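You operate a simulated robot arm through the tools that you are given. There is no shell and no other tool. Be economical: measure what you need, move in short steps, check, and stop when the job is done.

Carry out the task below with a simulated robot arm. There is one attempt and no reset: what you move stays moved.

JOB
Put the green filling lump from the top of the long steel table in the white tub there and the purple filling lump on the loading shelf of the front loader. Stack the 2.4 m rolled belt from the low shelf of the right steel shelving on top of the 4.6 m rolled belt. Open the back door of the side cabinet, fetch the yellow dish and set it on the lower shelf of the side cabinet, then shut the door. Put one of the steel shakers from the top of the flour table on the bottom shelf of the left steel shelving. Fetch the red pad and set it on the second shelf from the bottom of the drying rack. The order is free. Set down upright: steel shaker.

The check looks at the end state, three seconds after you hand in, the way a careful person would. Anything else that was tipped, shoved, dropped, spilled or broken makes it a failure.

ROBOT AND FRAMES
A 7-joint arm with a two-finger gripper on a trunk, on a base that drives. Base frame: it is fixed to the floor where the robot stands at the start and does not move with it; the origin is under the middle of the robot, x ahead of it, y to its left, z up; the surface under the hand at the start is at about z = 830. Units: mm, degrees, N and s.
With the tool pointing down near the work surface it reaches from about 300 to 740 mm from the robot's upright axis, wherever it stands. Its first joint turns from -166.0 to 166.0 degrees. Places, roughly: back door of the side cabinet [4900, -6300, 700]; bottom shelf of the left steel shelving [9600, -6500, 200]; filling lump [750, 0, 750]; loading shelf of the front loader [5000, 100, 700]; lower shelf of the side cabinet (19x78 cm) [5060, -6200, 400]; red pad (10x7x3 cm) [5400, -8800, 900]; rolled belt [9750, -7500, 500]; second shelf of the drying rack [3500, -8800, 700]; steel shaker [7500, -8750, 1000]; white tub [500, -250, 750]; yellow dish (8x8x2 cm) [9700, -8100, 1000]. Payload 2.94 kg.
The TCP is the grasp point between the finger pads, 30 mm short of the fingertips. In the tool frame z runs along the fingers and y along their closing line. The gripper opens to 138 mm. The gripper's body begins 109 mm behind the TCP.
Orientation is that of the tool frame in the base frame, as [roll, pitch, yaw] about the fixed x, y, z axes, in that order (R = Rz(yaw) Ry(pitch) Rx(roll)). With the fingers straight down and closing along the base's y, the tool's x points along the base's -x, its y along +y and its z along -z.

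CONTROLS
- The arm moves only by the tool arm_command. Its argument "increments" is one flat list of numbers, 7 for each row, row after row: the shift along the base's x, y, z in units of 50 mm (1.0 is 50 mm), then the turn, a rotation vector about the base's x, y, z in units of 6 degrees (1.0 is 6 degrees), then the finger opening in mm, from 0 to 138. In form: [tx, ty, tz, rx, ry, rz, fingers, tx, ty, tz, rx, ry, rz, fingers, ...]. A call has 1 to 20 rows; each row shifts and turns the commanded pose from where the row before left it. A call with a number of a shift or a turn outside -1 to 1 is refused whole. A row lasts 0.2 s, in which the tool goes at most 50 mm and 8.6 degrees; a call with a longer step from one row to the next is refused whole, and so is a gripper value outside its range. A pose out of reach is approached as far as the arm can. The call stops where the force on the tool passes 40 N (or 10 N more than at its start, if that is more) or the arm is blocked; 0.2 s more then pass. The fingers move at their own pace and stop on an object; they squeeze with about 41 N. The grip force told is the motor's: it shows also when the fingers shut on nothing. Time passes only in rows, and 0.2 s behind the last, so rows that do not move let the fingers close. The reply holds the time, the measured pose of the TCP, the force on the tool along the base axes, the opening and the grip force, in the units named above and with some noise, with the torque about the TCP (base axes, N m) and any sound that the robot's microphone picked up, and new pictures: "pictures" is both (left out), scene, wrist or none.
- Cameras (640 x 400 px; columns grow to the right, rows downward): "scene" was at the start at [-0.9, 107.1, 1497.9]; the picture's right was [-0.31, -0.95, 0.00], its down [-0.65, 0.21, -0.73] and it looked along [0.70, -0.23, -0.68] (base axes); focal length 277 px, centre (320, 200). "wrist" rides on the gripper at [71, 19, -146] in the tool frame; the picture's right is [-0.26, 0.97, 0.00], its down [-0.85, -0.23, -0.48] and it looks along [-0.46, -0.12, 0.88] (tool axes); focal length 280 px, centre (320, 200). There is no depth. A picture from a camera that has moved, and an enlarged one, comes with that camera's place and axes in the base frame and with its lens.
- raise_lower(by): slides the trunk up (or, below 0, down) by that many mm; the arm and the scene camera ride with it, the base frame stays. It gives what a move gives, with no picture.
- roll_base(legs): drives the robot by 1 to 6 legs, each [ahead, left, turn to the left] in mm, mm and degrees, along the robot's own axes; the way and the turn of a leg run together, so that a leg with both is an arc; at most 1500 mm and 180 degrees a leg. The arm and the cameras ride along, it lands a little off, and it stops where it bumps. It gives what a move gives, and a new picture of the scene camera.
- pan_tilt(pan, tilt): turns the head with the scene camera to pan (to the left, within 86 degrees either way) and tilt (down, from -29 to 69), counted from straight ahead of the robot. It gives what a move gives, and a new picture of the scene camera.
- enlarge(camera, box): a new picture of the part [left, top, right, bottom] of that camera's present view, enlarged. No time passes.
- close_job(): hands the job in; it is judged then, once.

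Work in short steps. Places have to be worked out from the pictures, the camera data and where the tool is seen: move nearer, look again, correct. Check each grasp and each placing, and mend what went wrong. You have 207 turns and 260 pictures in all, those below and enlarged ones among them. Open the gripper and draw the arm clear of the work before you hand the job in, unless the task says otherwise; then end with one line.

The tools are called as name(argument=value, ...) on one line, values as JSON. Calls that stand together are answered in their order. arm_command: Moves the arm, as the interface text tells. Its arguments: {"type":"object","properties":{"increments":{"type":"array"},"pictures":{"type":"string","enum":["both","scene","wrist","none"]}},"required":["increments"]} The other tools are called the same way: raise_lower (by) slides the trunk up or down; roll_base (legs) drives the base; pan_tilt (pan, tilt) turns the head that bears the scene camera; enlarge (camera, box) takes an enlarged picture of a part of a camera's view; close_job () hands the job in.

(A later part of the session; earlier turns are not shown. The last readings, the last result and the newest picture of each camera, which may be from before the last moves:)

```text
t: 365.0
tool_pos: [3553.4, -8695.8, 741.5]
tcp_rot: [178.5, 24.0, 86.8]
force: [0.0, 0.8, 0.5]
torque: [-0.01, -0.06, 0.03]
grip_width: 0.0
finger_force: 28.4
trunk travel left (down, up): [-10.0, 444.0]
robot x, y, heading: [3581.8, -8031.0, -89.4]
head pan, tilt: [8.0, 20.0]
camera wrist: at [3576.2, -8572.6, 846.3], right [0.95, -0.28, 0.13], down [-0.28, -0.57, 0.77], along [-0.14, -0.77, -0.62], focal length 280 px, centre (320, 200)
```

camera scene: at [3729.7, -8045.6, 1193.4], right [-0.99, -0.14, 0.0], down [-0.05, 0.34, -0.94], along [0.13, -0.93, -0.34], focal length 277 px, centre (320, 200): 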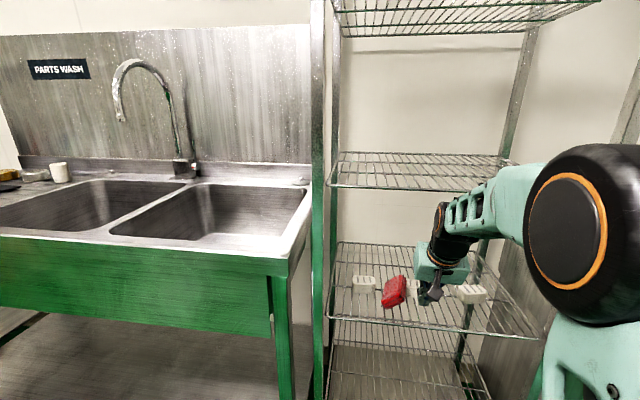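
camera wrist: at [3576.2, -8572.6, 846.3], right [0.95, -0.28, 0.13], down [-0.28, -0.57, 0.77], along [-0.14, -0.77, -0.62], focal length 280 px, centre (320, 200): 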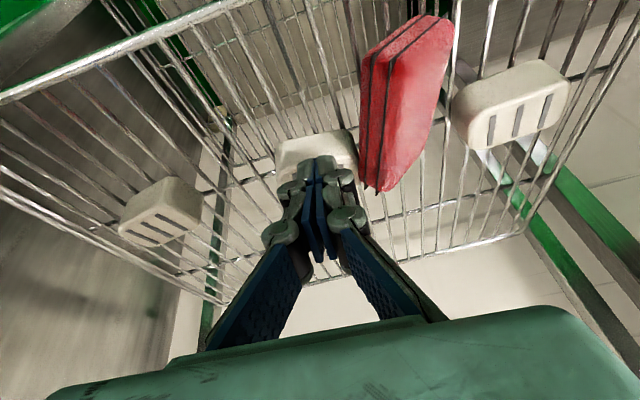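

Push +x gently, 36 mm in small steps.

arm_command(increments=[0.25, 0, 0, 0, 0, 0, 0, 0.2, 0, 0, 0, 0, 0, 0, 0.15, 0, 0, 0, 0, 0, 0, 0.12, 0, 0, 0, 0, 0, 0], pictures="wrist")

```text
t: 366.0
tool_pos: [3591.1, -8696.7, 740.4]
tcp_rot: [178.5, 24.0, 86.8]
force: [0.2, -0.2, 0.9]
torque: [0.03, 0.0, 0.02]
grip_width: 0.1
finger_force: 28.3
trunk travel left (down, up): [-10.0, 444.0]
robot x, y, heading: [3582.3, -8030.3, -89.9]
head pan, tilt: [8.0, 20.0]
camera wrist: at [3611.9, -8573.0, 844.8], right [0.95, -0.28, 0.13], down [-0.28, -0.57, 0.77], along [-0.15, -0.77, -0.62], focal length 280 px, centre (320, 200)
```

wrist: 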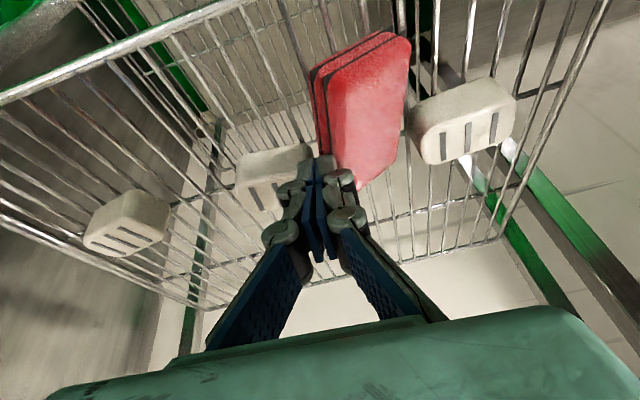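

The pad is flattening. A little more, then back off and look.

arm_command(increments=[0.1, 0, 0, 0, 0, 0, 0, 0.08, 0, 0, 0, 0, 0, 0, -0.4, 0, 0.1, 0, 0, 0, 0, 0, 0.9, 0, 0, 0, 0, 0, 0, 0.9, 0, 0, 0, 0, 0], pictures="wrist")

enlarge(camera="wrist", box=[220, 80, 480, 240])

```text
t: 367.2
tool_pos: [3580.7, -8605.4, 741.8]
tcp_rot: [178.5, 24.0, 86.7]
force: [-1.3, 0.6, 0.2]
torque: [0.02, -0.01, 0.0]
grip_width: 0.2
finger_force: 28.2
trunk travel left (down, up): [-10.0, 444.0]
robot x, y, heading: [3577.6, -8029.5, -90.1]
head pan, tilt: [8.0, 20.0]
camera wrist: at [3602.0, -8482.7, 846.8], right [0.95, -0.28, 0.13], down [-0.28, -0.57, 0.77], along [-0.15, -0.77, -0.62], focal length 280 px, centre (320, 200)
```

wrist: 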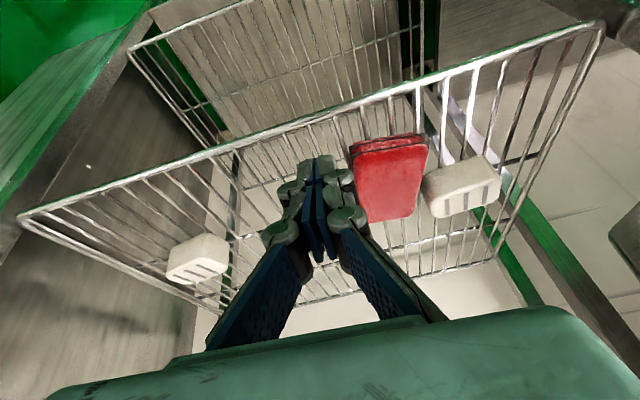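

```text
2.46 times, centred on (350, 160) of wrist
camera zoom: at [3602.0, -8482.7, 846.8], right [0.95, -0.28, 0.13], down [-0.28, -0.57, 0.77], along [-0.15, -0.77, -0.62], focal length 690 px, centre (246, 298)
```

zoom: 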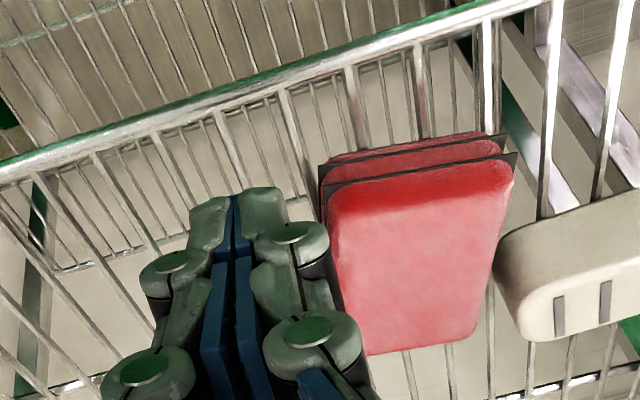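

The pad now lies flat between the parts. Withdraw and verify.

arm_command(increments=[0, 0.9, 0, 0, 0, 0, 0, 0, 0.9, 0, 0, 0, 0, 0, -0.8, 0.2, 0, 0, 0, 0, 0, -0.8, 0, 0, 0, 0, 0, 0, -0.8, 0, 0, 0, 0, 0, 0], pictures="wrist")

enlarge(camera="scene", box=[320, 220, 520, 345])

```text
t: 368.4
tool_pos: [3461.1, -8508.6, 743.7]
tcp_rot: [178.5, 24.2, 86.9]
force: [0.9, 0.3, 0.0]
torque: [0.0, 0.01, 0.0]
grip_width: 0.0
finger_force: 29.0
trunk travel left (down, up): [-10.0, 444.0]
robot x, y, heading: [3581.0, -8031.0, -90.0]
head pan, tilt: [8.0, 20.0]
camera wrist: at [3482.6, -8384.8, 848.9], right [0.95, -0.28, 0.13], down [-0.27, -0.57, 0.77], along [-0.14, -0.77, -0.62], focal length 280 px, centre (320, 200)
```

wrist: 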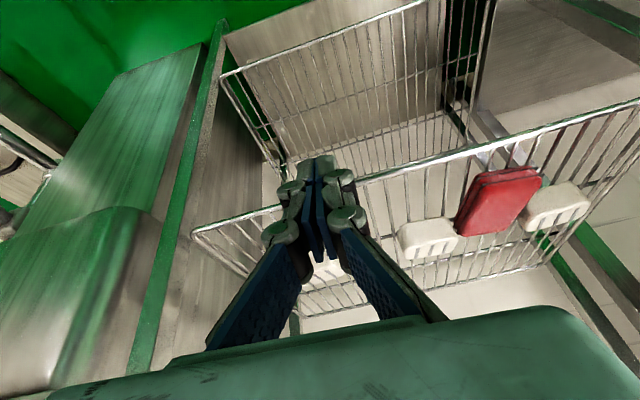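

```text
3.20 times, centred on (420, 282) of scene
camera zoom: at [3729.9, -8045.9, 1193.4], right [-0.99, -0.14, 0.0], down [-0.05, 0.34, -0.94], along [0.13, -0.93, -0.34], focal length 886 px, centre (0, -64)
```

zoom: 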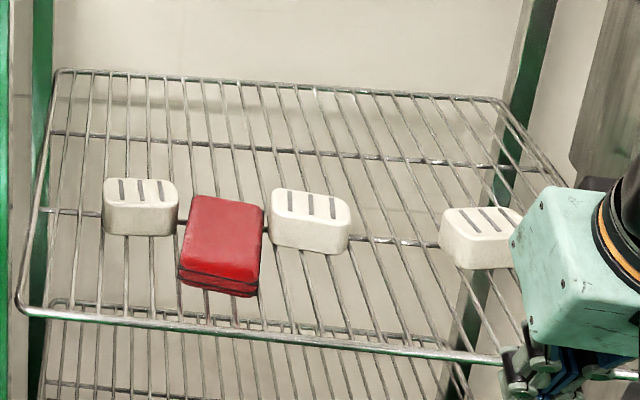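

The pad lies flat and the parts are undisturbed. Next, the shaker: raise the trunk, bring the tool vertical and drive toward the flour table.

raise_lower(by=340)

arm_command(increments=[0.5, 0.3, 0.2, 1, 0, 0, 60, 0.5, 0.3, 0.2, 1, 0, 0, 80, 0.5, 0, 0.2, 1, 0, 0, 80, 0.5, 0, 0, 1, 0, 0, 80], pictures="none")

roll_base(legs=[[-500, 0, 0], [0, 1500, 0], [0, 1400, 0]])

pan_tilt(pan=25, tilt=18)

```text
t: 371.7
tool_pos: [3461.0, -8509.4, 1083.8]
tcp_rot: [178.6, 24.1, 86.7]
force: [-0.6, 0.1, -0.1]
torque: [-0.01, 0.0, 0.02]
grip_width: 0.2
finger_force: 28.5
trunk travel left (down, up): [-350.0, 104.0]
robot x, y, heading: [3580.1, -8030.0, -89.7]
head pan, tilt: [8.0, 20.0]
```

```text
t: 372.7
tool_pos: [3560.3, -8478.5, 1115.6]
tcp_rot: [179.8, -0.1, 87.0]
force: [-0.1, 0.2, -0.3]
torque: [-0.01, 0.0, 0.01]
grip_width: 80.0
finger_force: 0.1
trunk travel left (down, up): [-350.0, 104.0]
robot x, y, heading: [3578.2, -8032.3, -90.1]
head pan, tilt: [8.0, 20.0]
```

```text
t: 400.5
tool_pos: [6446.1, -7947.9, 1116.2]
tcp_rot: [179.8, 0.1, 86.8]
force: [0.1, -0.1, -1.3]
torque: [0.03, -0.03, 0.02]
grip_width: 80.1
finger_force: 0.1
trunk travel left (down, up): [-350.0, 104.0]
robot x, y, heading: [6463.9, -7505.3, -90.3]
head pan, tilt: [8.0, 20.0]
camera scene: at [6616.8, -7515.5, 1533.4], right [-0.99, -0.14, 0.0], down [-0.05, 0.34, -0.94], along [0.13, -0.93, -0.34], focal length 277 px, centre (320, 200)
```

scene: 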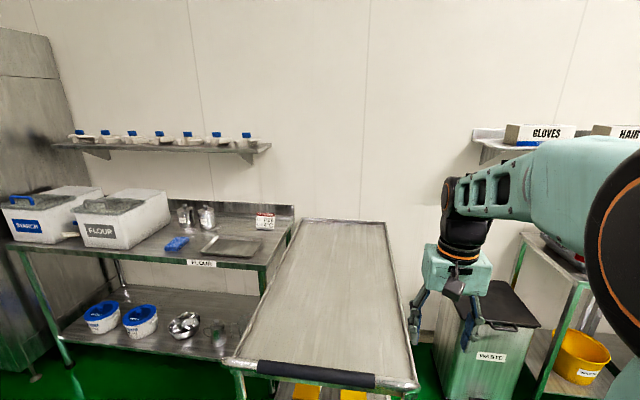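

```text
t: 401.3
tool_pos: [6445.7, -7948.1, 1115.7]
tcp_rot: [179.9, 0.1, 86.8]
force: [0.3, 0.1, -0.7]
torque: [-0.01, -0.02, 0.03]
grip_width: 79.8
finger_force: 0.0
trunk travel left (down, up): [-350.0, 104.0]
robot x, y, heading: [6462.9, -7498.7, -90.1]
head pan, tilt: [25.0, 18.0]
camera scene: at [6643.2, -7507.9, 1536.6], right [-0.91, -0.42, 0.0], down [-0.13, 0.28, -0.95], along [0.4, -0.86, -0.31], focal length 277 px, centre (320, 200)
```

scene: 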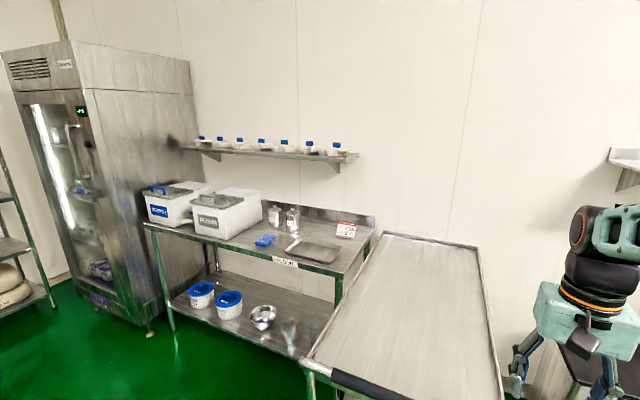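

The shakers stand at about (7404, −8767) and (7529, −8779) under a wall shelf. Enlarge.

enlarge(camera="scene", box=[180, 120, 380, 280])

```text
2.50 times, centred on (280, 200) of scene
camera zoom: at [6643.2, -7507.9, 1536.6], right [-0.91, -0.42, 0.0], down [-0.13, 0.28, -0.95], along [0.4, -0.86, -0.31], focal length 692 px, centre (420, 200)
```

zoom: 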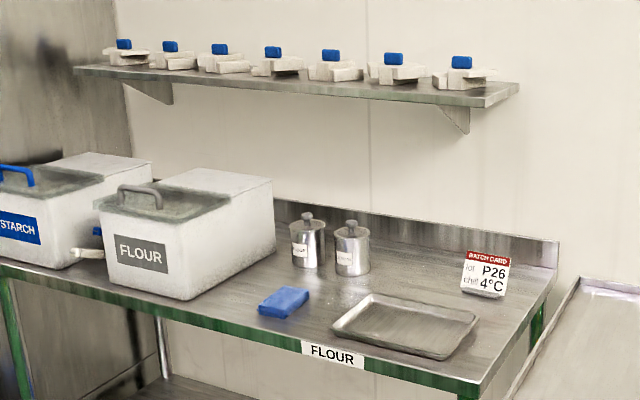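

The shakers are lidded cylinders; I'll take the right-hand one. Drive round the cart to stand in front of it.

roll_base(legs=[[0, 960, 0], [430, 0, 0]])

enlarge(camera="wrist", box=[0, 0, 640, 400])

```text
t: 407.1
tool_pos: [7084.1, -7975.7, 1115.5]
tcp_rot: [179.8, 0.2, 86.2]
force: [0.4, 0.0, 0.0]
torque: [-0.04, -0.01, 0.03]
grip_width: 79.8
finger_force: 0.1
trunk travel left (down, up): [-350.0, 104.0]
robot x, y, heading: [7117.1, -7530.3, -90.1]
head pan, tilt: [25.0, 18.0]
stopped in leg 1: the robot was blocked; the commanded pose is now the measured one
camera scene: at [7285.6, -7537.5, 1536.7], right [-0.91, -0.42, 0.0], down [-0.13, 0.28, -0.95], along [0.4, -0.86, -0.31], focal length 277 px, centre (320, 200)
```

scene: 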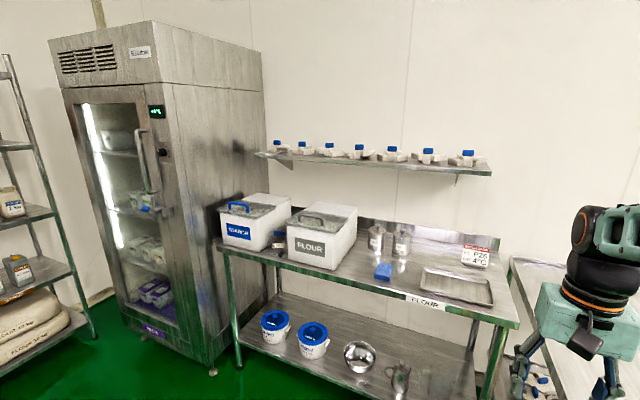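

```text
1.00 times, centred on (320, 200) of wrist (not enlarged: the box is as wide or as high as the picture)
camera zoom: at [7106.4, -7905.4, 1261.6], right [0.95, -0.32, 0.0], down [-0.29, -0.83, 0.48], along [-0.15, -0.45, -0.88], focal length 280 px, centre (320, 200)
```

zoom: 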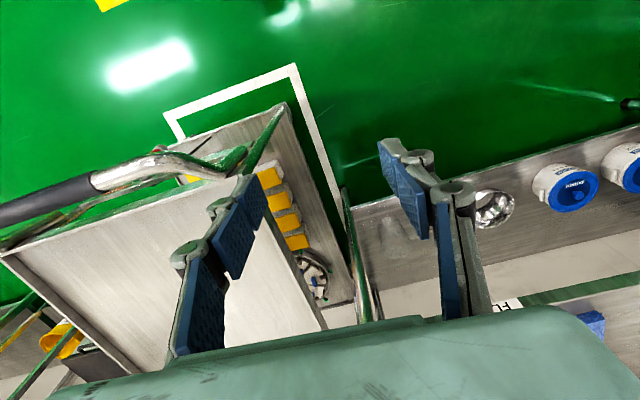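

Something blocked the robot on its left; look there.

pan_tilt(pan=80, tilt=35)

```text
t: 408.3
tool_pos: [7084.2, -7976.4, 1116.1]
tcp_rot: [179.8, 0.1, 86.3]
force: [0.0, 0.6, -0.7]
torque: [-0.01, -0.01, 0.02]
grip_width: 79.8
finger_force: 0.0
trunk travel left (down, up): [-350.0, 104.0]
robot x, y, heading: [7112.2, -7529.3, -90.5]
head pan, tilt: [80.0, 35.0]
camera scene: at [7333.6, -7468.7, 1509.6], right [-0.18, -0.98, 0.0], down [-0.56, 0.1, -0.82], along [0.81, -0.15, -0.57], focal length 277 px, centre (320, 200)
```

scene: 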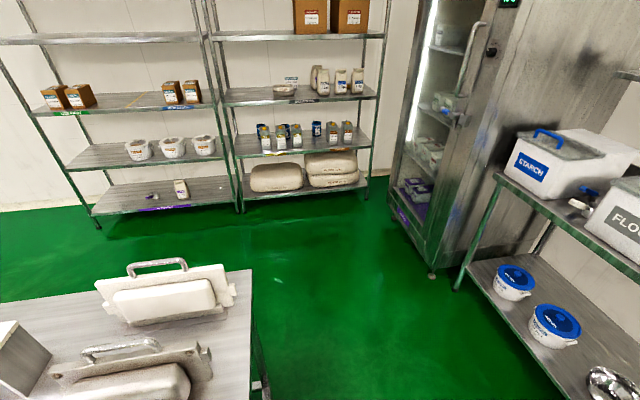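

A mould table sits at x>7420, y>−7385, and the cart's corner is near (6985, −7990). I'll thread diagonally between them, biased toward the fixed table.

roll_base(legs=[[80, -10, 0.5], [75, 95, 0], [180, 240, 0]])

pan_tilt(pan=5, tilt=30)

```text
t: 412.8
tool_pos: [7412.4, -8309.7, 1116.1]
tcp_rot: [179.8, 0.2, 86.7]
force: [-1.2, -0.3, -0.7]
torque: [0.01, 0.02, -0.01]
grip_width: 80.0
finger_force: 0.0
trunk travel left (down, up): [-350.0, 104.0]
robot x, y, heading: [7438.4, -7863.2, -90.1]
head pan, tilt: [80.0, 35.0]
camera scene: at [7659.3, -7801.6, 1509.5], right [-0.17, -0.98, 0.0], down [-0.56, 0.1, -0.82], along [0.81, -0.14, -0.57], focal length 277 px, centre (320, 200)
```

scene: 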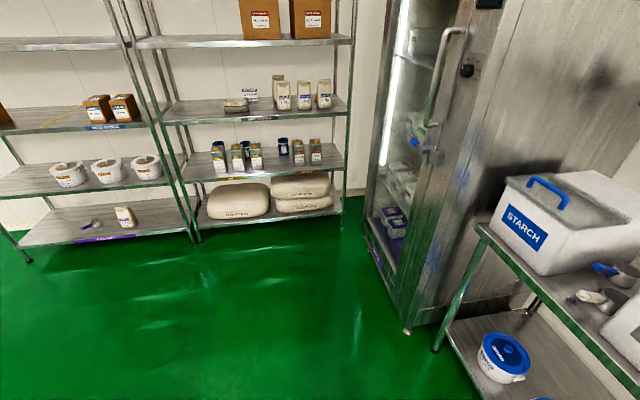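

```text
t: 414.3
tool_pos: [7413.4, -8309.9, 1115.9]
tcp_rot: [179.8, 0.2, 86.6]
force: [-0.4, -0.8, -0.3]
torque: [0.0, -0.02, 0.02]
grip_width: 79.8
finger_force: 0.0
trunk travel left (down, up): [-350.0, 104.0]
robot x, y, heading: [7434.2, -7866.6, -90.0]
head pan, tilt: [5.0, 30.0]
camera scene: at [7580.3, -7876.2, 1517.3], right [-1.0, -0.09, 0.0], down [-0.04, 0.5, -0.87], along [0.08, -0.86, -0.5], focal length 277 px, centre (320, 200)
```

scene: 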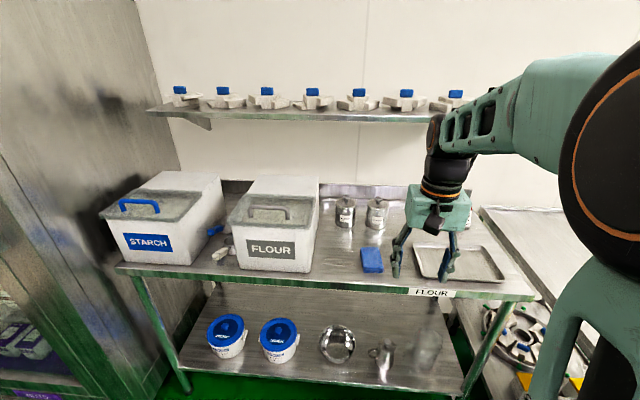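

The right shaker triangulates to (7441, −8829), mid z≈915. I'll roll 190 ahead and tilt the tool 48°, keeping the same tilt later for the low shelf.

roll_base(legs=[[190, 0, 0]])

arm_command(increments=[0.07, -0.2, -0.15, -1, 0, 0, 120, 0.07, -0.2, -0.15, -1, 0, 0, 120, 0.07, -0.2, -0.15, -1, 0, 0, 120, 0.07, -0.2, -0.15, -1, 0, 0, 120, 0.07, -0.2, -0.15, -1, 0, 0, 120, 0.07, -0.2, -0.15, -1, 0, 0, 120, 0.07, -0.2, -0.15, -1, 0, 0, 120, 0.07, -0.2, -0.15, -1, 0, 0, 120])

```text
t: 415.8
tool_pos: [7413.9, -8501.3, 1115.3]
tcp_rot: [179.8, 0.1, 86.8]
force: [-0.3, 0.0, 0.0]
torque: [0.03, -0.01, -0.01]
grip_width: 80.3
finger_force: 0.1
trunk travel left (down, up): [-350.0, 104.0]
robot x, y, heading: [7436.9, -8050.7, -89.8]
head pan, tilt: [5.0, 30.0]
camera scene: at [7580.3, -8066.1, 1517.3], right [-1.0, -0.09, 0.0], down [-0.04, 0.5, -0.87], along [0.08, -0.86, -0.5], focal length 277 px, centre (320, 200)
```

scene: 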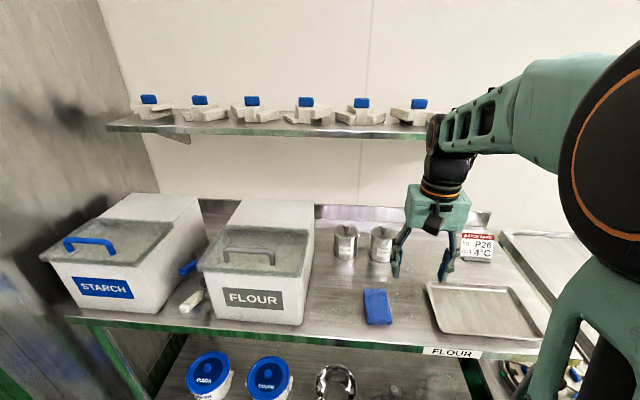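

```text
t: 417.6
tool_pos: [7442.7, -8580.4, 1056.8]
tcp_rot: [176.4, 48.0, 85.2]
force: [-0.4, 0.2, 0.3]
torque: [0.02, -0.04, -0.02]
grip_width: 120.1
finger_force: 0.2
trunk travel left (down, up): [-350.0, 104.0]
robot x, y, heading: [7436.8, -8056.5, -89.9]
head pan, tilt: [5.0, 30.0]
camera scene: at [7580.3, -8065.8, 1517.3], right [-1.0, -0.09, 0.0], down [-0.04, 0.5, -0.87], along [0.08, -0.86, -0.5], focal length 277 px, centre (320, 200)
camera wrist: at [7464.0, -8423.7, 1102.4], right [0.95, -0.21, 0.24], down [-0.28, -0.2, 0.94], along [-0.15, -0.96, -0.25], focal length 280 px, centre (320, 200)
```

scene: 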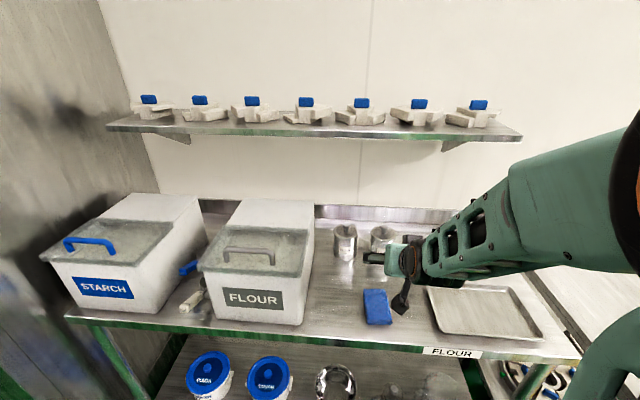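
wrist: 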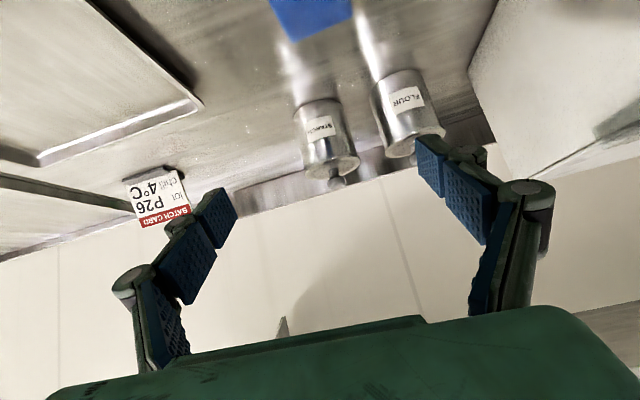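

The shaker axis is at about (7432, −8838), body z 835–945, diameter ~80. Approach along the tool axis, stopping short to check.

arm_command(increments=[-0.1, -0.75, -0.12, 0, 0, 0, 125, -0.1, -0.75, -0.12, 0, 0, 0, 125, 0, -0.7, -0.12, 0, 0, 0, 125, 0, -0.594, -0.535, 0, 0, 0, 125, 0, -0.594, -0.535, 0, 0, 0, 125])

```text
t: 418.8
tool_pos: [7431.1, -8750.3, 984.9]
tcp_rot: [176.3, 48.0, 85.3]
force: [0.6, 0.4, 0.4]
torque: [0.04, -0.02, 0.01]
grip_width: 124.6
finger_force: 0.1
trunk travel left (down, up): [-350.0, 104.0]
robot x, y, heading: [7435.3, -8055.0, -89.9]
head pan, tilt: [5.0, 30.0]
camera scene: at [7580.3, -8066.2, 1517.3], right [-1.0, -0.09, 0.0], down [-0.04, 0.5, -0.87], along [0.08, -0.86, -0.5], focal length 277 px, centre (320, 200)
camera wrist: at [7453.2, -8594.2, 1030.2], right [0.95, -0.21, 0.24], down [-0.28, -0.2, 0.94], along [-0.15, -0.96, -0.25], focal length 280 px, centre (320, 200)
```

scene: 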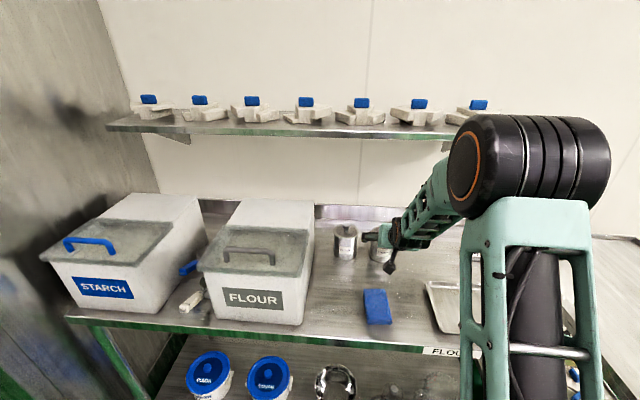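
wrist: 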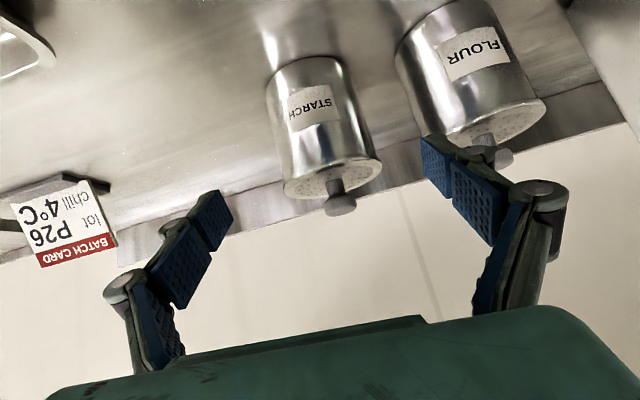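

Well centred. Final approach, then close.

arm_command(increments=[0, -0.587, -0.53, 0, 0, 0, 125, 0, -0.587, -0.53, 0, 0, 0, 125, 0, -0.587, -0.53, 0, 0, 0, 125, 0, 0, 0, 0, 0, 0, 60, 0, 0, 0, 0, 0, 0, 60, 0, 0, 0, 0, 0, 0, 60], pictures="wrist")

```text
t: 420.2
tool_pos: [7432.2, -8836.3, 904.0]
tcp_rot: [176.3, 48.1, 85.2]
force: [-1.4, 2.2, 1.9]
torque: [0.03, 0.37, -0.08]
grip_width: 83.2
finger_force: 40.6
trunk travel left (down, up): [-350.0, 104.0]
robot x, y, heading: [7437.1, -8052.9, -90.0]
head pan, tilt: [5.0, 30.0]
camera wrist: at [7455.4, -8680.5, 949.7], right [0.95, -0.21, 0.24], down [-0.28, -0.2, 0.94], along [-0.15, -0.96, -0.25], focal length 280 px, centre (320, 200)
```

wrist: 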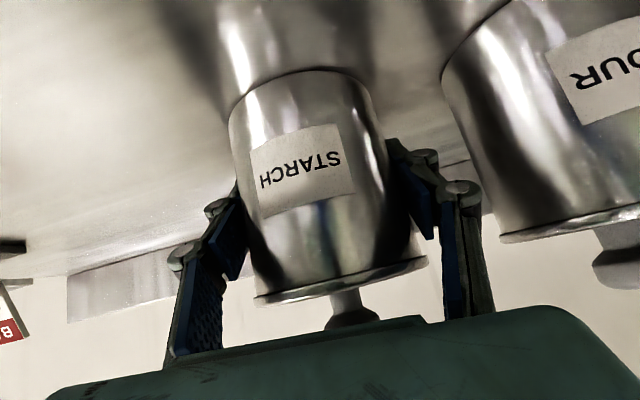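

Gripped at 83 mm. Lift straight up, then draw back.

arm_command(increments=[0, 0, 0.4, 0, 0, 0, 60, 0, 0, 0.7, 0, 0, 0, 60, 0, 0.2, 0.8, 0, 0, 0, 60, 0, 0.9, 0, 0, 0, 0, 60, 0, 0.9, 0, 0, 0, 0, 60, 0, 0.9, 0, 0, 0, 0, 60, 0, 0.9, 0, 0, 0, 0, 60, 0, 0.9, 0.2, 0, 0, 0, 60, 0, 0.9, 0.2, 0, 0, 0, 60])

```text
t: 422.2
tool_pos: [7431.5, -8557.8, 1019.7]
tcp_rot: [176.4, 48.0, 85.2]
force: [0.2, -0.5, -6.5]
torque: [-0.04, -0.02, 0.02]
grip_width: 83.0
finger_force: 41.2
trunk travel left (down, up): [-350.0, 104.0]
robot x, y, heading: [7434.9, -8053.8, -89.9]
head pan, tilt: [5.0, 30.0]
camera scene: at [7580.3, -8065.3, 1517.3], right [-1.0, -0.09, 0.0], down [-0.04, 0.5, -0.87], along [0.08, -0.86, -0.5], focal length 277 px, centre (320, 200)
camera wrist: at [7453.1, -8401.5, 1064.4], right [0.95, -0.21, 0.24], down [-0.28, -0.2, 0.94], along [-0.15, -0.96, -0.25], focal length 280 px, centre (320, 200)
```

scene: 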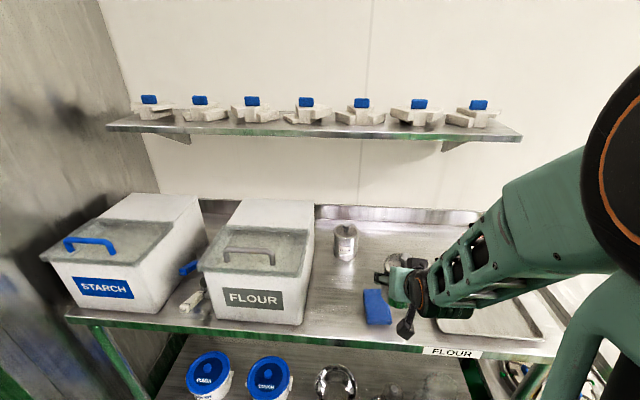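
wrist: 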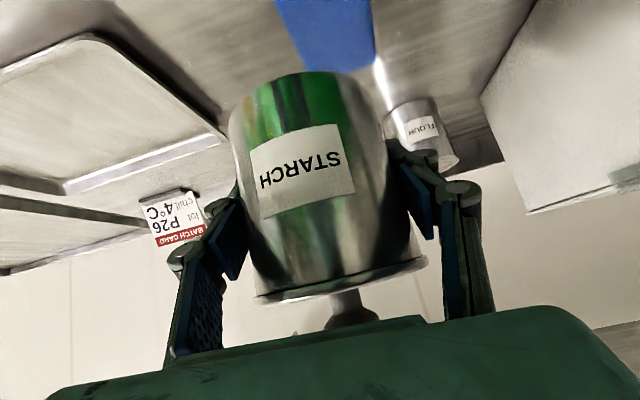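

The shaker is held. Back out, slide past the mould table, turn to face the shelving and look.

roll_base(legs=[[-290, 0, 0], [0, 620, 0], [0, 0, 90], [650, 0, 0]])

pan_tilt(pan=15, tilt=25)

```text
t: 436.9
tool_pos: [9227.7, -7789.8, 1017.9]
tcp_rot: [176.4, 48.0, 174.2]
force: [-0.2, -0.1, -6.4]
torque: [-0.04, -0.07, -0.04]
grip_width: 82.5
finger_force: 40.4
trunk travel left (down, up): [-350.0, 104.0]
robot x, y, heading: [8722.9, -7778.2, -1.2]
head pan, tilt: [5.0, 30.0]
camera scene: at [8737.1, -7634.7, 1517.3], right [0.07, -1.0, 0.0], down [-0.5, -0.04, -0.87], along [0.86, 0.06, -0.5], focal length 277 px, centre (320, 200)
```

scene: 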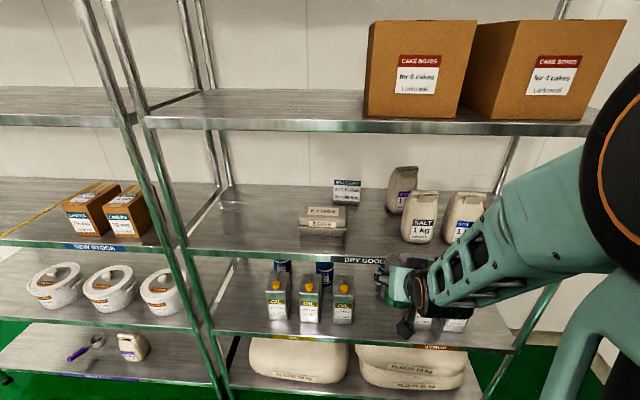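

```text
t: 437.6
tool_pos: [9227.6, -7790.0, 1019.1]
tcp_rot: [176.3, 47.9, 174.2]
force: [-0.5, -0.6, -5.6]
torque: [0.01, -0.04, -0.02]
grip_width: 82.5
finger_force: 41.0
trunk travel left (down, up): [-350.0, 104.0]
robot x, y, heading: [8724.1, -7772.2, -1.0]
head pan, tilt: [15.0, 25.0]
camera scene: at [8736.1, -7618.8, 1525.3], right [0.24, -0.97, 0.0], down [-0.41, -0.1, -0.91], along [0.88, 0.22, -0.42], focal length 277 px, centre (320, 200)
```

scene: 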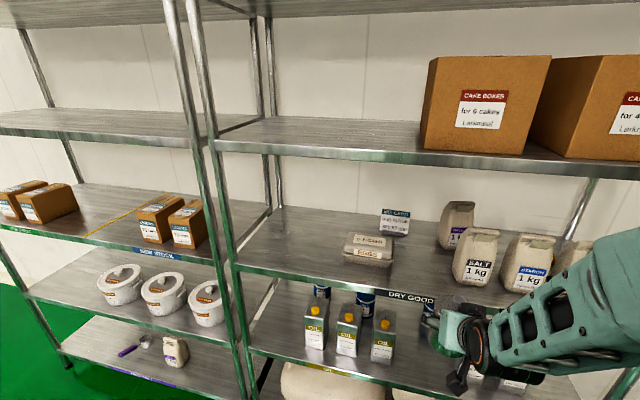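

Drive left to the left shelving, to see its bottom shelf.

roll_base(legs=[[-100, 1300, 1]])

pan_tilt(pan=0, tilt=40)

```text
t: 449.2
tool_pos: [9143.6, -6491.6, 1019.5]
tcp_rot: [176.3, 47.9, 174.8]
force: [-0.4, -0.1, -6.2]
torque: [-0.02, -0.05, 0.0]
grip_width: 82.6
finger_force: 41.7
trunk travel left (down, up): [-350.0, 104.0]
robot x, y, heading: [8634.9, -6479.6, -0.0]
head pan, tilt: [15.0, 25.0]
camera scene: at [8649.4, -6324.4, 1525.3], right [0.25, -0.97, 0.0], down [-0.41, -0.11, -0.91], along [0.88, 0.23, -0.42], focal length 277 px, centre (320, 200)
```

scene: 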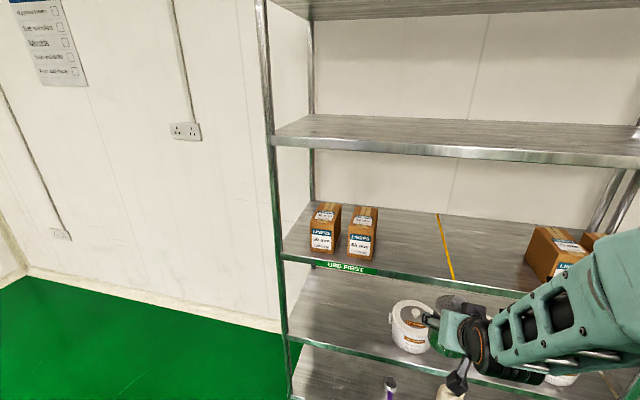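

```text
t: 450.0
tool_pos: [9144.5, -6491.2, 1018.1]
tcp_rot: [176.3, 48.0, 174.9]
force: [-0.7, -1.2, -6.3]
torque: [-0.04, -0.04, 0.01]
grip_width: 82.1
finger_force: 41.1
trunk travel left (down, up): [-350.0, 104.0]
robot x, y, heading: [8635.0, -6479.8, -0.3]
head pan, tilt: [0.0, 40.0]
camera scene: at [8645.3, -6348.1, 1502.0], right [-0.01, -1.0, 0.0], down [-0.64, 0.0, -0.77], along [0.77, 0.0, -0.64], focal length 277 px, centre (320, 200)
```

scene: 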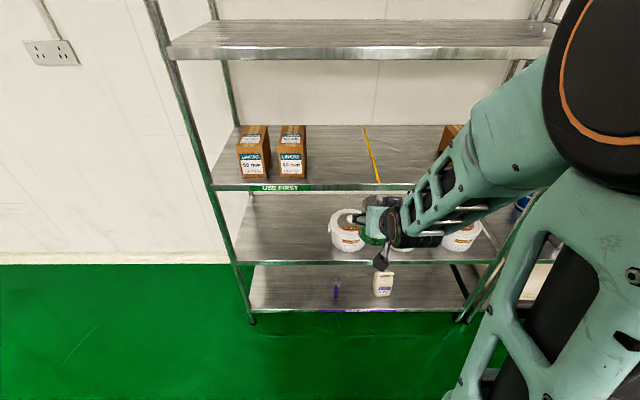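

The bottom shelf top is at z≈160 with its front at x≈9393; the left part near y≈−6190 is empty. Move left, lower the trunk and take the hand down outside the shelf.

roll_base(legs=[[0, 300, 0.3]])

raise_lower(by=-350)

arm_command(increments=[0, 0, -0.9, 0, 0, 0, 60, 0, 0, -0.9, 0, 0, 0, 60, 0, 0, -0.9, 0, 0, 0, 60, 0, 0, -0.9, 0, 0, 0, 60, 0, 0, -0.9, 0, 0, 0, 60, 0, 0, -0.9, 0, 0, 0, 60, 0, 0, -0.9, 0, 0, 0, 60, 0, 0, -0.9, 0, 0, 0, 60])

```text
t: 453.2
tool_pos: [9145.0, -6193.2, 1018.5]
tcp_rot: [176.3, 47.9, 174.9]
force: [-0.5, 0.7, -5.6]
torque: [0.0, -0.05, -0.02]
grip_width: 82.2
finger_force: 41.3
trunk travel left (down, up): [-350.0, 104.0]
robot x, y, heading: [8637.1, -6183.4, 0.2]
head pan, tilt: [0.0, 40.0]
camera scene: at [8646.5, -6051.1, 1502.0], right [0.0, -1.0, 0.0], down [-0.64, 0.0, -0.77], along [0.77, 0.0, -0.64], focal length 277 px, centre (320, 200)
```

scene: 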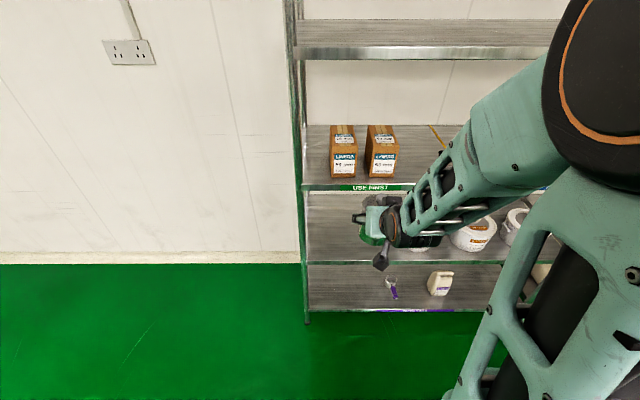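

```text
t: 456.6
tool_pos: [9144.1, -6192.9, 667.5]
tcp_rot: [176.2, 48.0, 174.9]
force: [-0.1, 0.2, -6.2]
torque: [0.0, -0.05, -0.02]
grip_width: 82.2
finger_force: 41.5
trunk travel left (down, up): [0.0, 454.0]
robot x, y, heading: [8637.1, -6184.3, 0.0]
head pan, tilt: [0.0, 40.0]
```

```text
t: 458.4
tool_pos: [9144.4, -6192.3, 311.8]
tcp_rot: [176.3, 48.0, 175.2]
force: [0.8, -0.1, -5.6]
torque: [0.03, 0.03, 0.01]
grip_width: 82.3
finger_force: 40.9
trunk travel left (down, up): [0.0, 454.0]
robot x, y, heading: [8640.0, -6181.5, -0.2]
head pan, tilt: [0.0, 40.0]
camera scene: at [8646.0, -6051.2, 1152.1], right [0.0, -1.0, 0.0], down [-0.64, 0.0, -0.77], along [0.77, 0.0, -0.64], focal length 277 px, centre (320, 200)
camera wrist: at [8989.2, -6167.9, 355.6], right [0.21, 0.95, 0.24], down [0.2, -0.28, 0.94], along [0.96, -0.15, -0.25], focal length 280 px, centre (320, 200)
```

scene: 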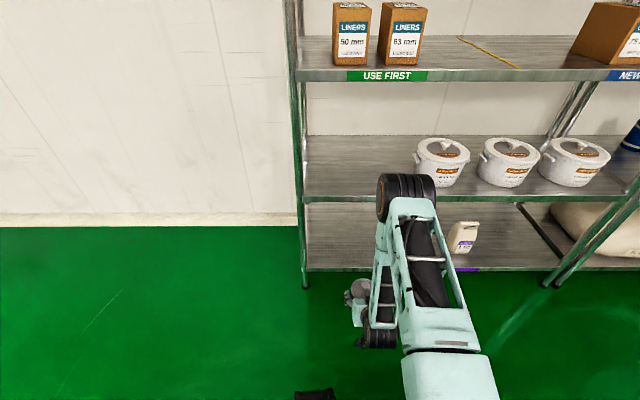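
wrist: 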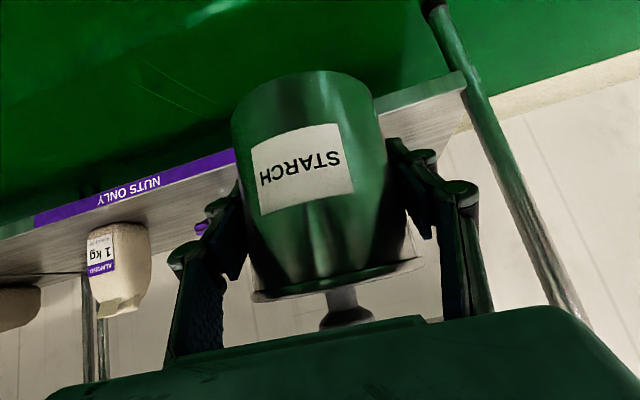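

The arm reaches that low. To keep the elbow away from the upper shelves I'll extend the arm forward 185 mm rather than drive all of it, and check.

arm_command(increments=[0.6, 0, -0.25, 0, 0, 0, 60, 0.6, 0, -0.25, 0, 0, 0, 60, 0.6, 0, -0.25, 0, 0, 0, 60, 0.6, 0, -0.25, 0, 0, 0, 60, 0.6, 0, -0.25, 0, 0, 0, 60, 0.6, 0, -0.2, 0, 0, 0, 60])

```text
t: 459.8
tool_pos: [9322.6, -6192.1, 234.7]
tcp_rot: [176.3, 47.9, 174.9]
force: [0.6, -0.7, -7.4]
torque: [0.01, -0.05, -0.03]
grip_width: 82.2
finger_force: 40.7
trunk travel left (down, up): [0.0, 454.0]
robot x, y, heading: [8638.9, -6183.1, -0.4]
head pan, tilt: [0.0, 40.0]
camera scene: at [8646.4, -6051.2, 1152.0], right [0.0, -1.0, 0.0], down [-0.64, 0.0, -0.77], along [0.77, 0.0, -0.64], focal length 277 px, centre (320, 200)
camera wrist: at [9167.5, -6168.4, 280.5], right [0.21, 0.95, 0.24], down [0.21, -0.28, 0.94], along [0.95, -0.15, -0.26], focal length 280 px, centre (320, 200)
```

scene: 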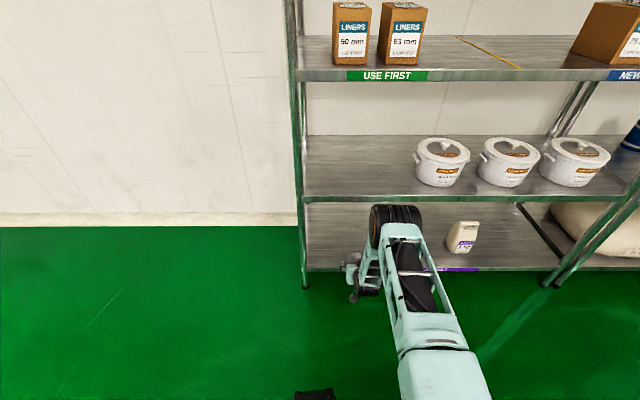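
wrist: 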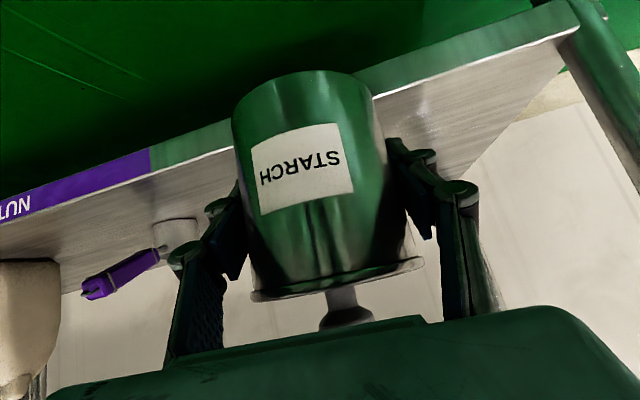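

The elbow stays well forward of the shelf posts and the scoop is far to the side. Roll ahead 165 to carry the shaker over the shelf.

roll_base(legs=[[165, 0, 0]])

enlarge(camera="wrist", box=[0, 0, 640, 400])

```text
t: 461.2
tool_pos: [9485.8, -6195.1, 235.2]
tcp_rot: [176.2, 47.9, 174.8]
force: [0.0, 0.4, -5.9]
torque: [-0.04, -0.07, -0.03]
grip_width: 82.1
finger_force: 40.8
trunk travel left (down, up): [0.0, 454.0]
robot x, y, heading: [8804.8, -6188.6, -0.6]
head pan, tilt: [0.0, 40.0]
camera scene: at [8810.0, -6052.0, 1152.0], right [-0.01, -1.0, 0.0], down [-0.64, 0.0, -0.77], along [0.77, 0.0, -0.64], focal length 277 px, centre (320, 200)
```

scene: 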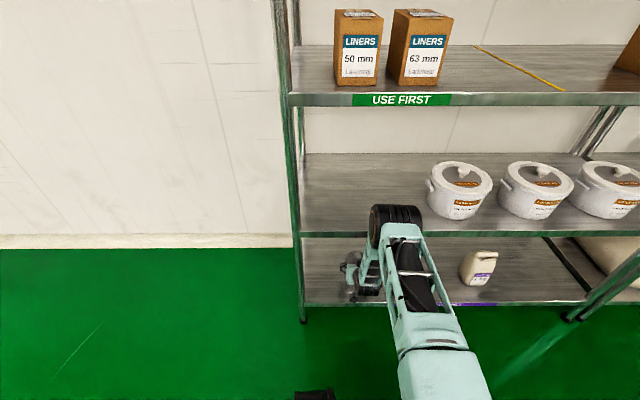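

```text
1.00 times, centred on (320, 200) of wrist (not enlarged: the box is as wide or as high as the picture)
camera zoom: at [9331.1, -6170.5, 281.0], right [0.22, 0.95, 0.24], down [0.2, -0.28, 0.94], along [0.95, -0.15, -0.25], focal length 280 px, centre (320, 200)
```

zoom: 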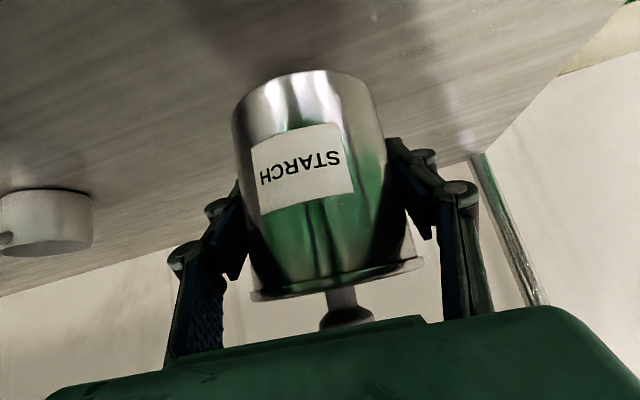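

Over the shelf, 90 mm in from the front edge. Lower slowly until contact.

arm_command(increments=[0, 0, -0.3, 0, 0, 0, 60, 0, 0, -0.15, 0, 0, 0, 60, 0, 0, -0.08, 0, 0, 0, 60, 0, 0, -0.08, 0, 0, 0, 60, 0, 0, 0, 0, 0, 0, 60], pictures="wrist")

```text
t: 462.4
tool_pos: [9488.6, -6194.8, 207.2]
tcp_rot: [176.3, 48.2, 174.8]
force: [-2.5, 1.1, 12.1]
torque: [-0.66, 0.28, -0.19]
grip_width: 82.3
finger_force: 40.6
trunk travel left (down, up): [0.0, 454.0]
robot x, y, heading: [8804.4, -6185.5, -0.7]
head pan, tilt: [0.0, 40.0]
camera wrist: at [9332.6, -6170.1, 252.1], right [0.21, 0.95, 0.24], down [0.2, -0.28, 0.94], along [0.96, -0.15, -0.25], focal length 280 px, centre (320, 200)
```

wrist: 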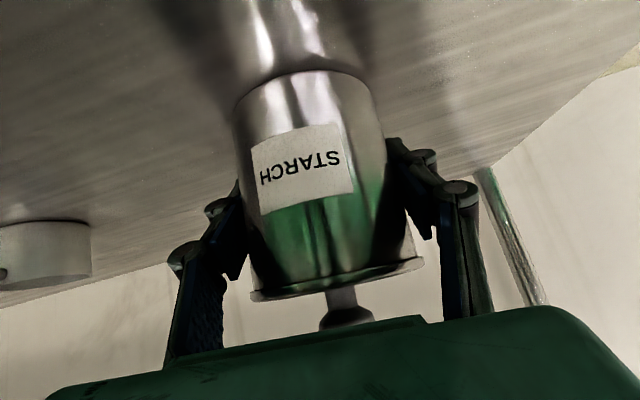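

Contact (the force changed sign). Release, then retreat along the tool axis.

arm_command(increments=[0, 0, -0.02, 0, 0, 0, 88, 0, 0, 0, 0, 0, 0, 105, 0, 0, 0, 0, 0, 0, 115, -0.37, 0, 0.33, 0, 0, 0, 115, -0.6, 0, 0.53, 0, 0, 0, 115, -0.7, 0, 0.3, 0, 0, 0, 115, -0.8, 0, 0, 0, 0, 0, 115, -0.8, 0, 0, 0, 0, 0, 115])

```text
t: 464.2
tool_pos: [9324.9, -6194.6, 263.1]
tcp_rot: [176.4, 48.0, 174.8]
force: [0.1, -0.1, -0.8]
torque: [0.01, 0.01, 0.01]
grip_width: 115.0
finger_force: 0.0
trunk travel left (down, up): [0.0, 454.0]
robot x, y, heading: [8805.6, -6186.1, -0.2]
head pan, tilt: [0.0, 40.0]
camera scene: at [8809.4, -6052.0, 1152.0], right [-0.01, -1.0, 0.0], down [-0.64, 0.0, -0.77], along [0.77, 0.0, -0.64], focal length 277 px, centre (320, 200)
camera wrist: at [9169.0, -6171.2, 308.1], right [0.22, 0.95, 0.24], down [0.2, -0.28, 0.94], along [0.96, -0.15, -0.25], focal length 280 px, centre (320, 200)
```

scene: 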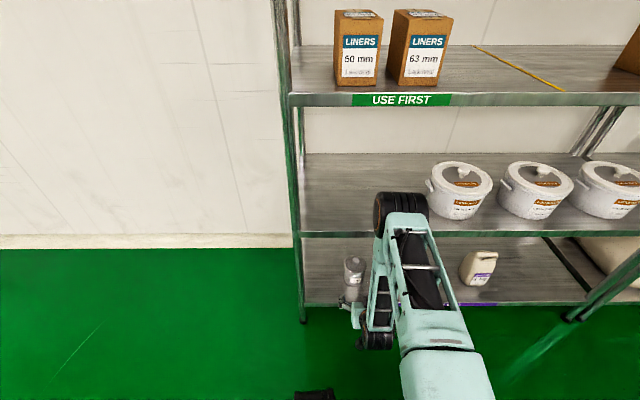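
wrist: 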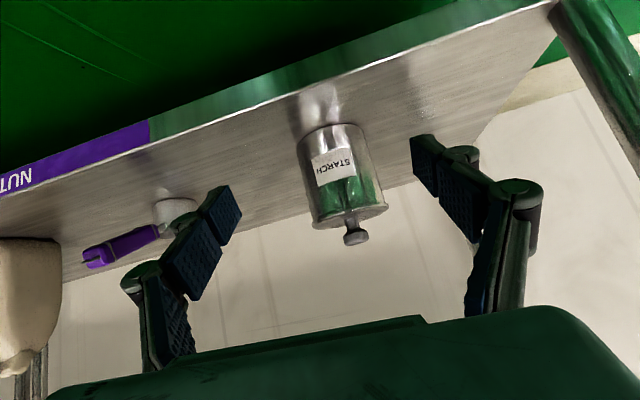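

The shaker stands upright. Back off and move to the right shelving to find the belts.

roll_base(legs=[[-300, 0, 0], [0, -1300, 0]])

arm_command(increments=[0, 0, 1, 0, 0, 0, 100, 0, 0, 1, 0, 0, 0, 100, 0, 0, 1, 0, 0, 0, 100, 0, 0, 1, 0, 0, 0, 100], pictures="none")

pan_tilt(pan=0, tilt=28)

```text
t: 477.7
tool_pos: [9011.5, -7523.1, 261.8]
tcp_rot: [176.3, 47.9, 174.2]
force: [-0.3, 0.8, 0.4]
torque: [-0.02, 0.01, 0.02]
grip_width: 114.9
finger_force: 0.2
trunk travel left (down, up): [0.0, 454.0]
robot x, y, heading: [8489.1, -7507.0, -0.8]
head pan, tilt: [0.0, 40.0]
camera scene: at [8495.7, -7372.8, 1152.0], right [-0.02, -1.0, 0.0], down [-0.64, 0.01, -0.77], along [0.77, -0.01, -0.64], focal length 277 px, centre (320, 200)
```

scene: 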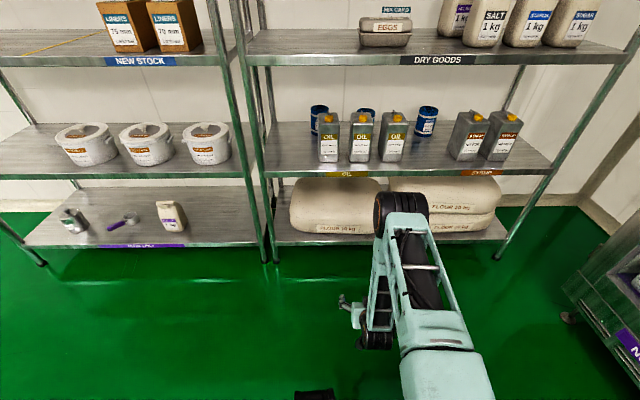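

```text
t: 478.7
tool_pos: [9010.3, -7524.5, 460.1]
tcp_rot: [176.3, 47.8, 174.1]
force: [0.2, 0.6, -0.6]
torque: [0.02, 0.0, 0.0]
grip_width: 100.1
finger_force: 0.1
trunk travel left (down, up): [0.0, 454.0]
robot x, y, heading: [8490.4, -7504.3, -0.7]
head pan, tilt: [0.0, 40.0]
```

```text
t: 479.4
tool_pos: [9012.2, -7524.9, 459.5]
tcp_rot: [176.3, 47.8, 174.3]
force: [0.0, 0.5, 0.3]
torque: [0.0, 0.01, 0.0]
grip_width: 99.9
finger_force: 0.0
trunk travel left (down, up): [0.0, 454.0]
robot x, y, heading: [8490.8, -7504.8, -1.0]
head pan, tilt: [0.0, 28.0]
camera scene: at [8501.9, -7372.9, 1170.4], right [-0.02, -1.0, 0.0], down [-0.47, 0.01, -0.88], along [0.88, -0.01, -0.47], focal length 277 px, centre (320, 200)
```

scene: 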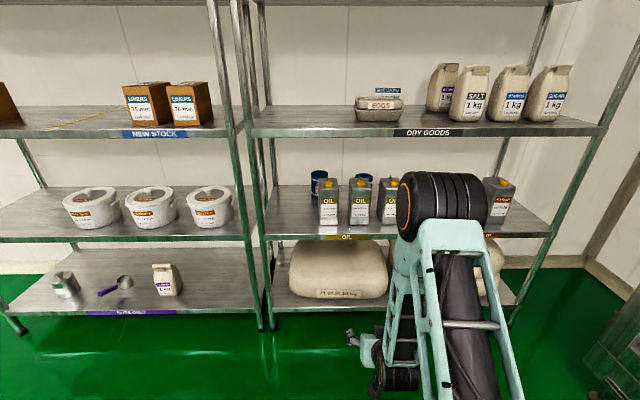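

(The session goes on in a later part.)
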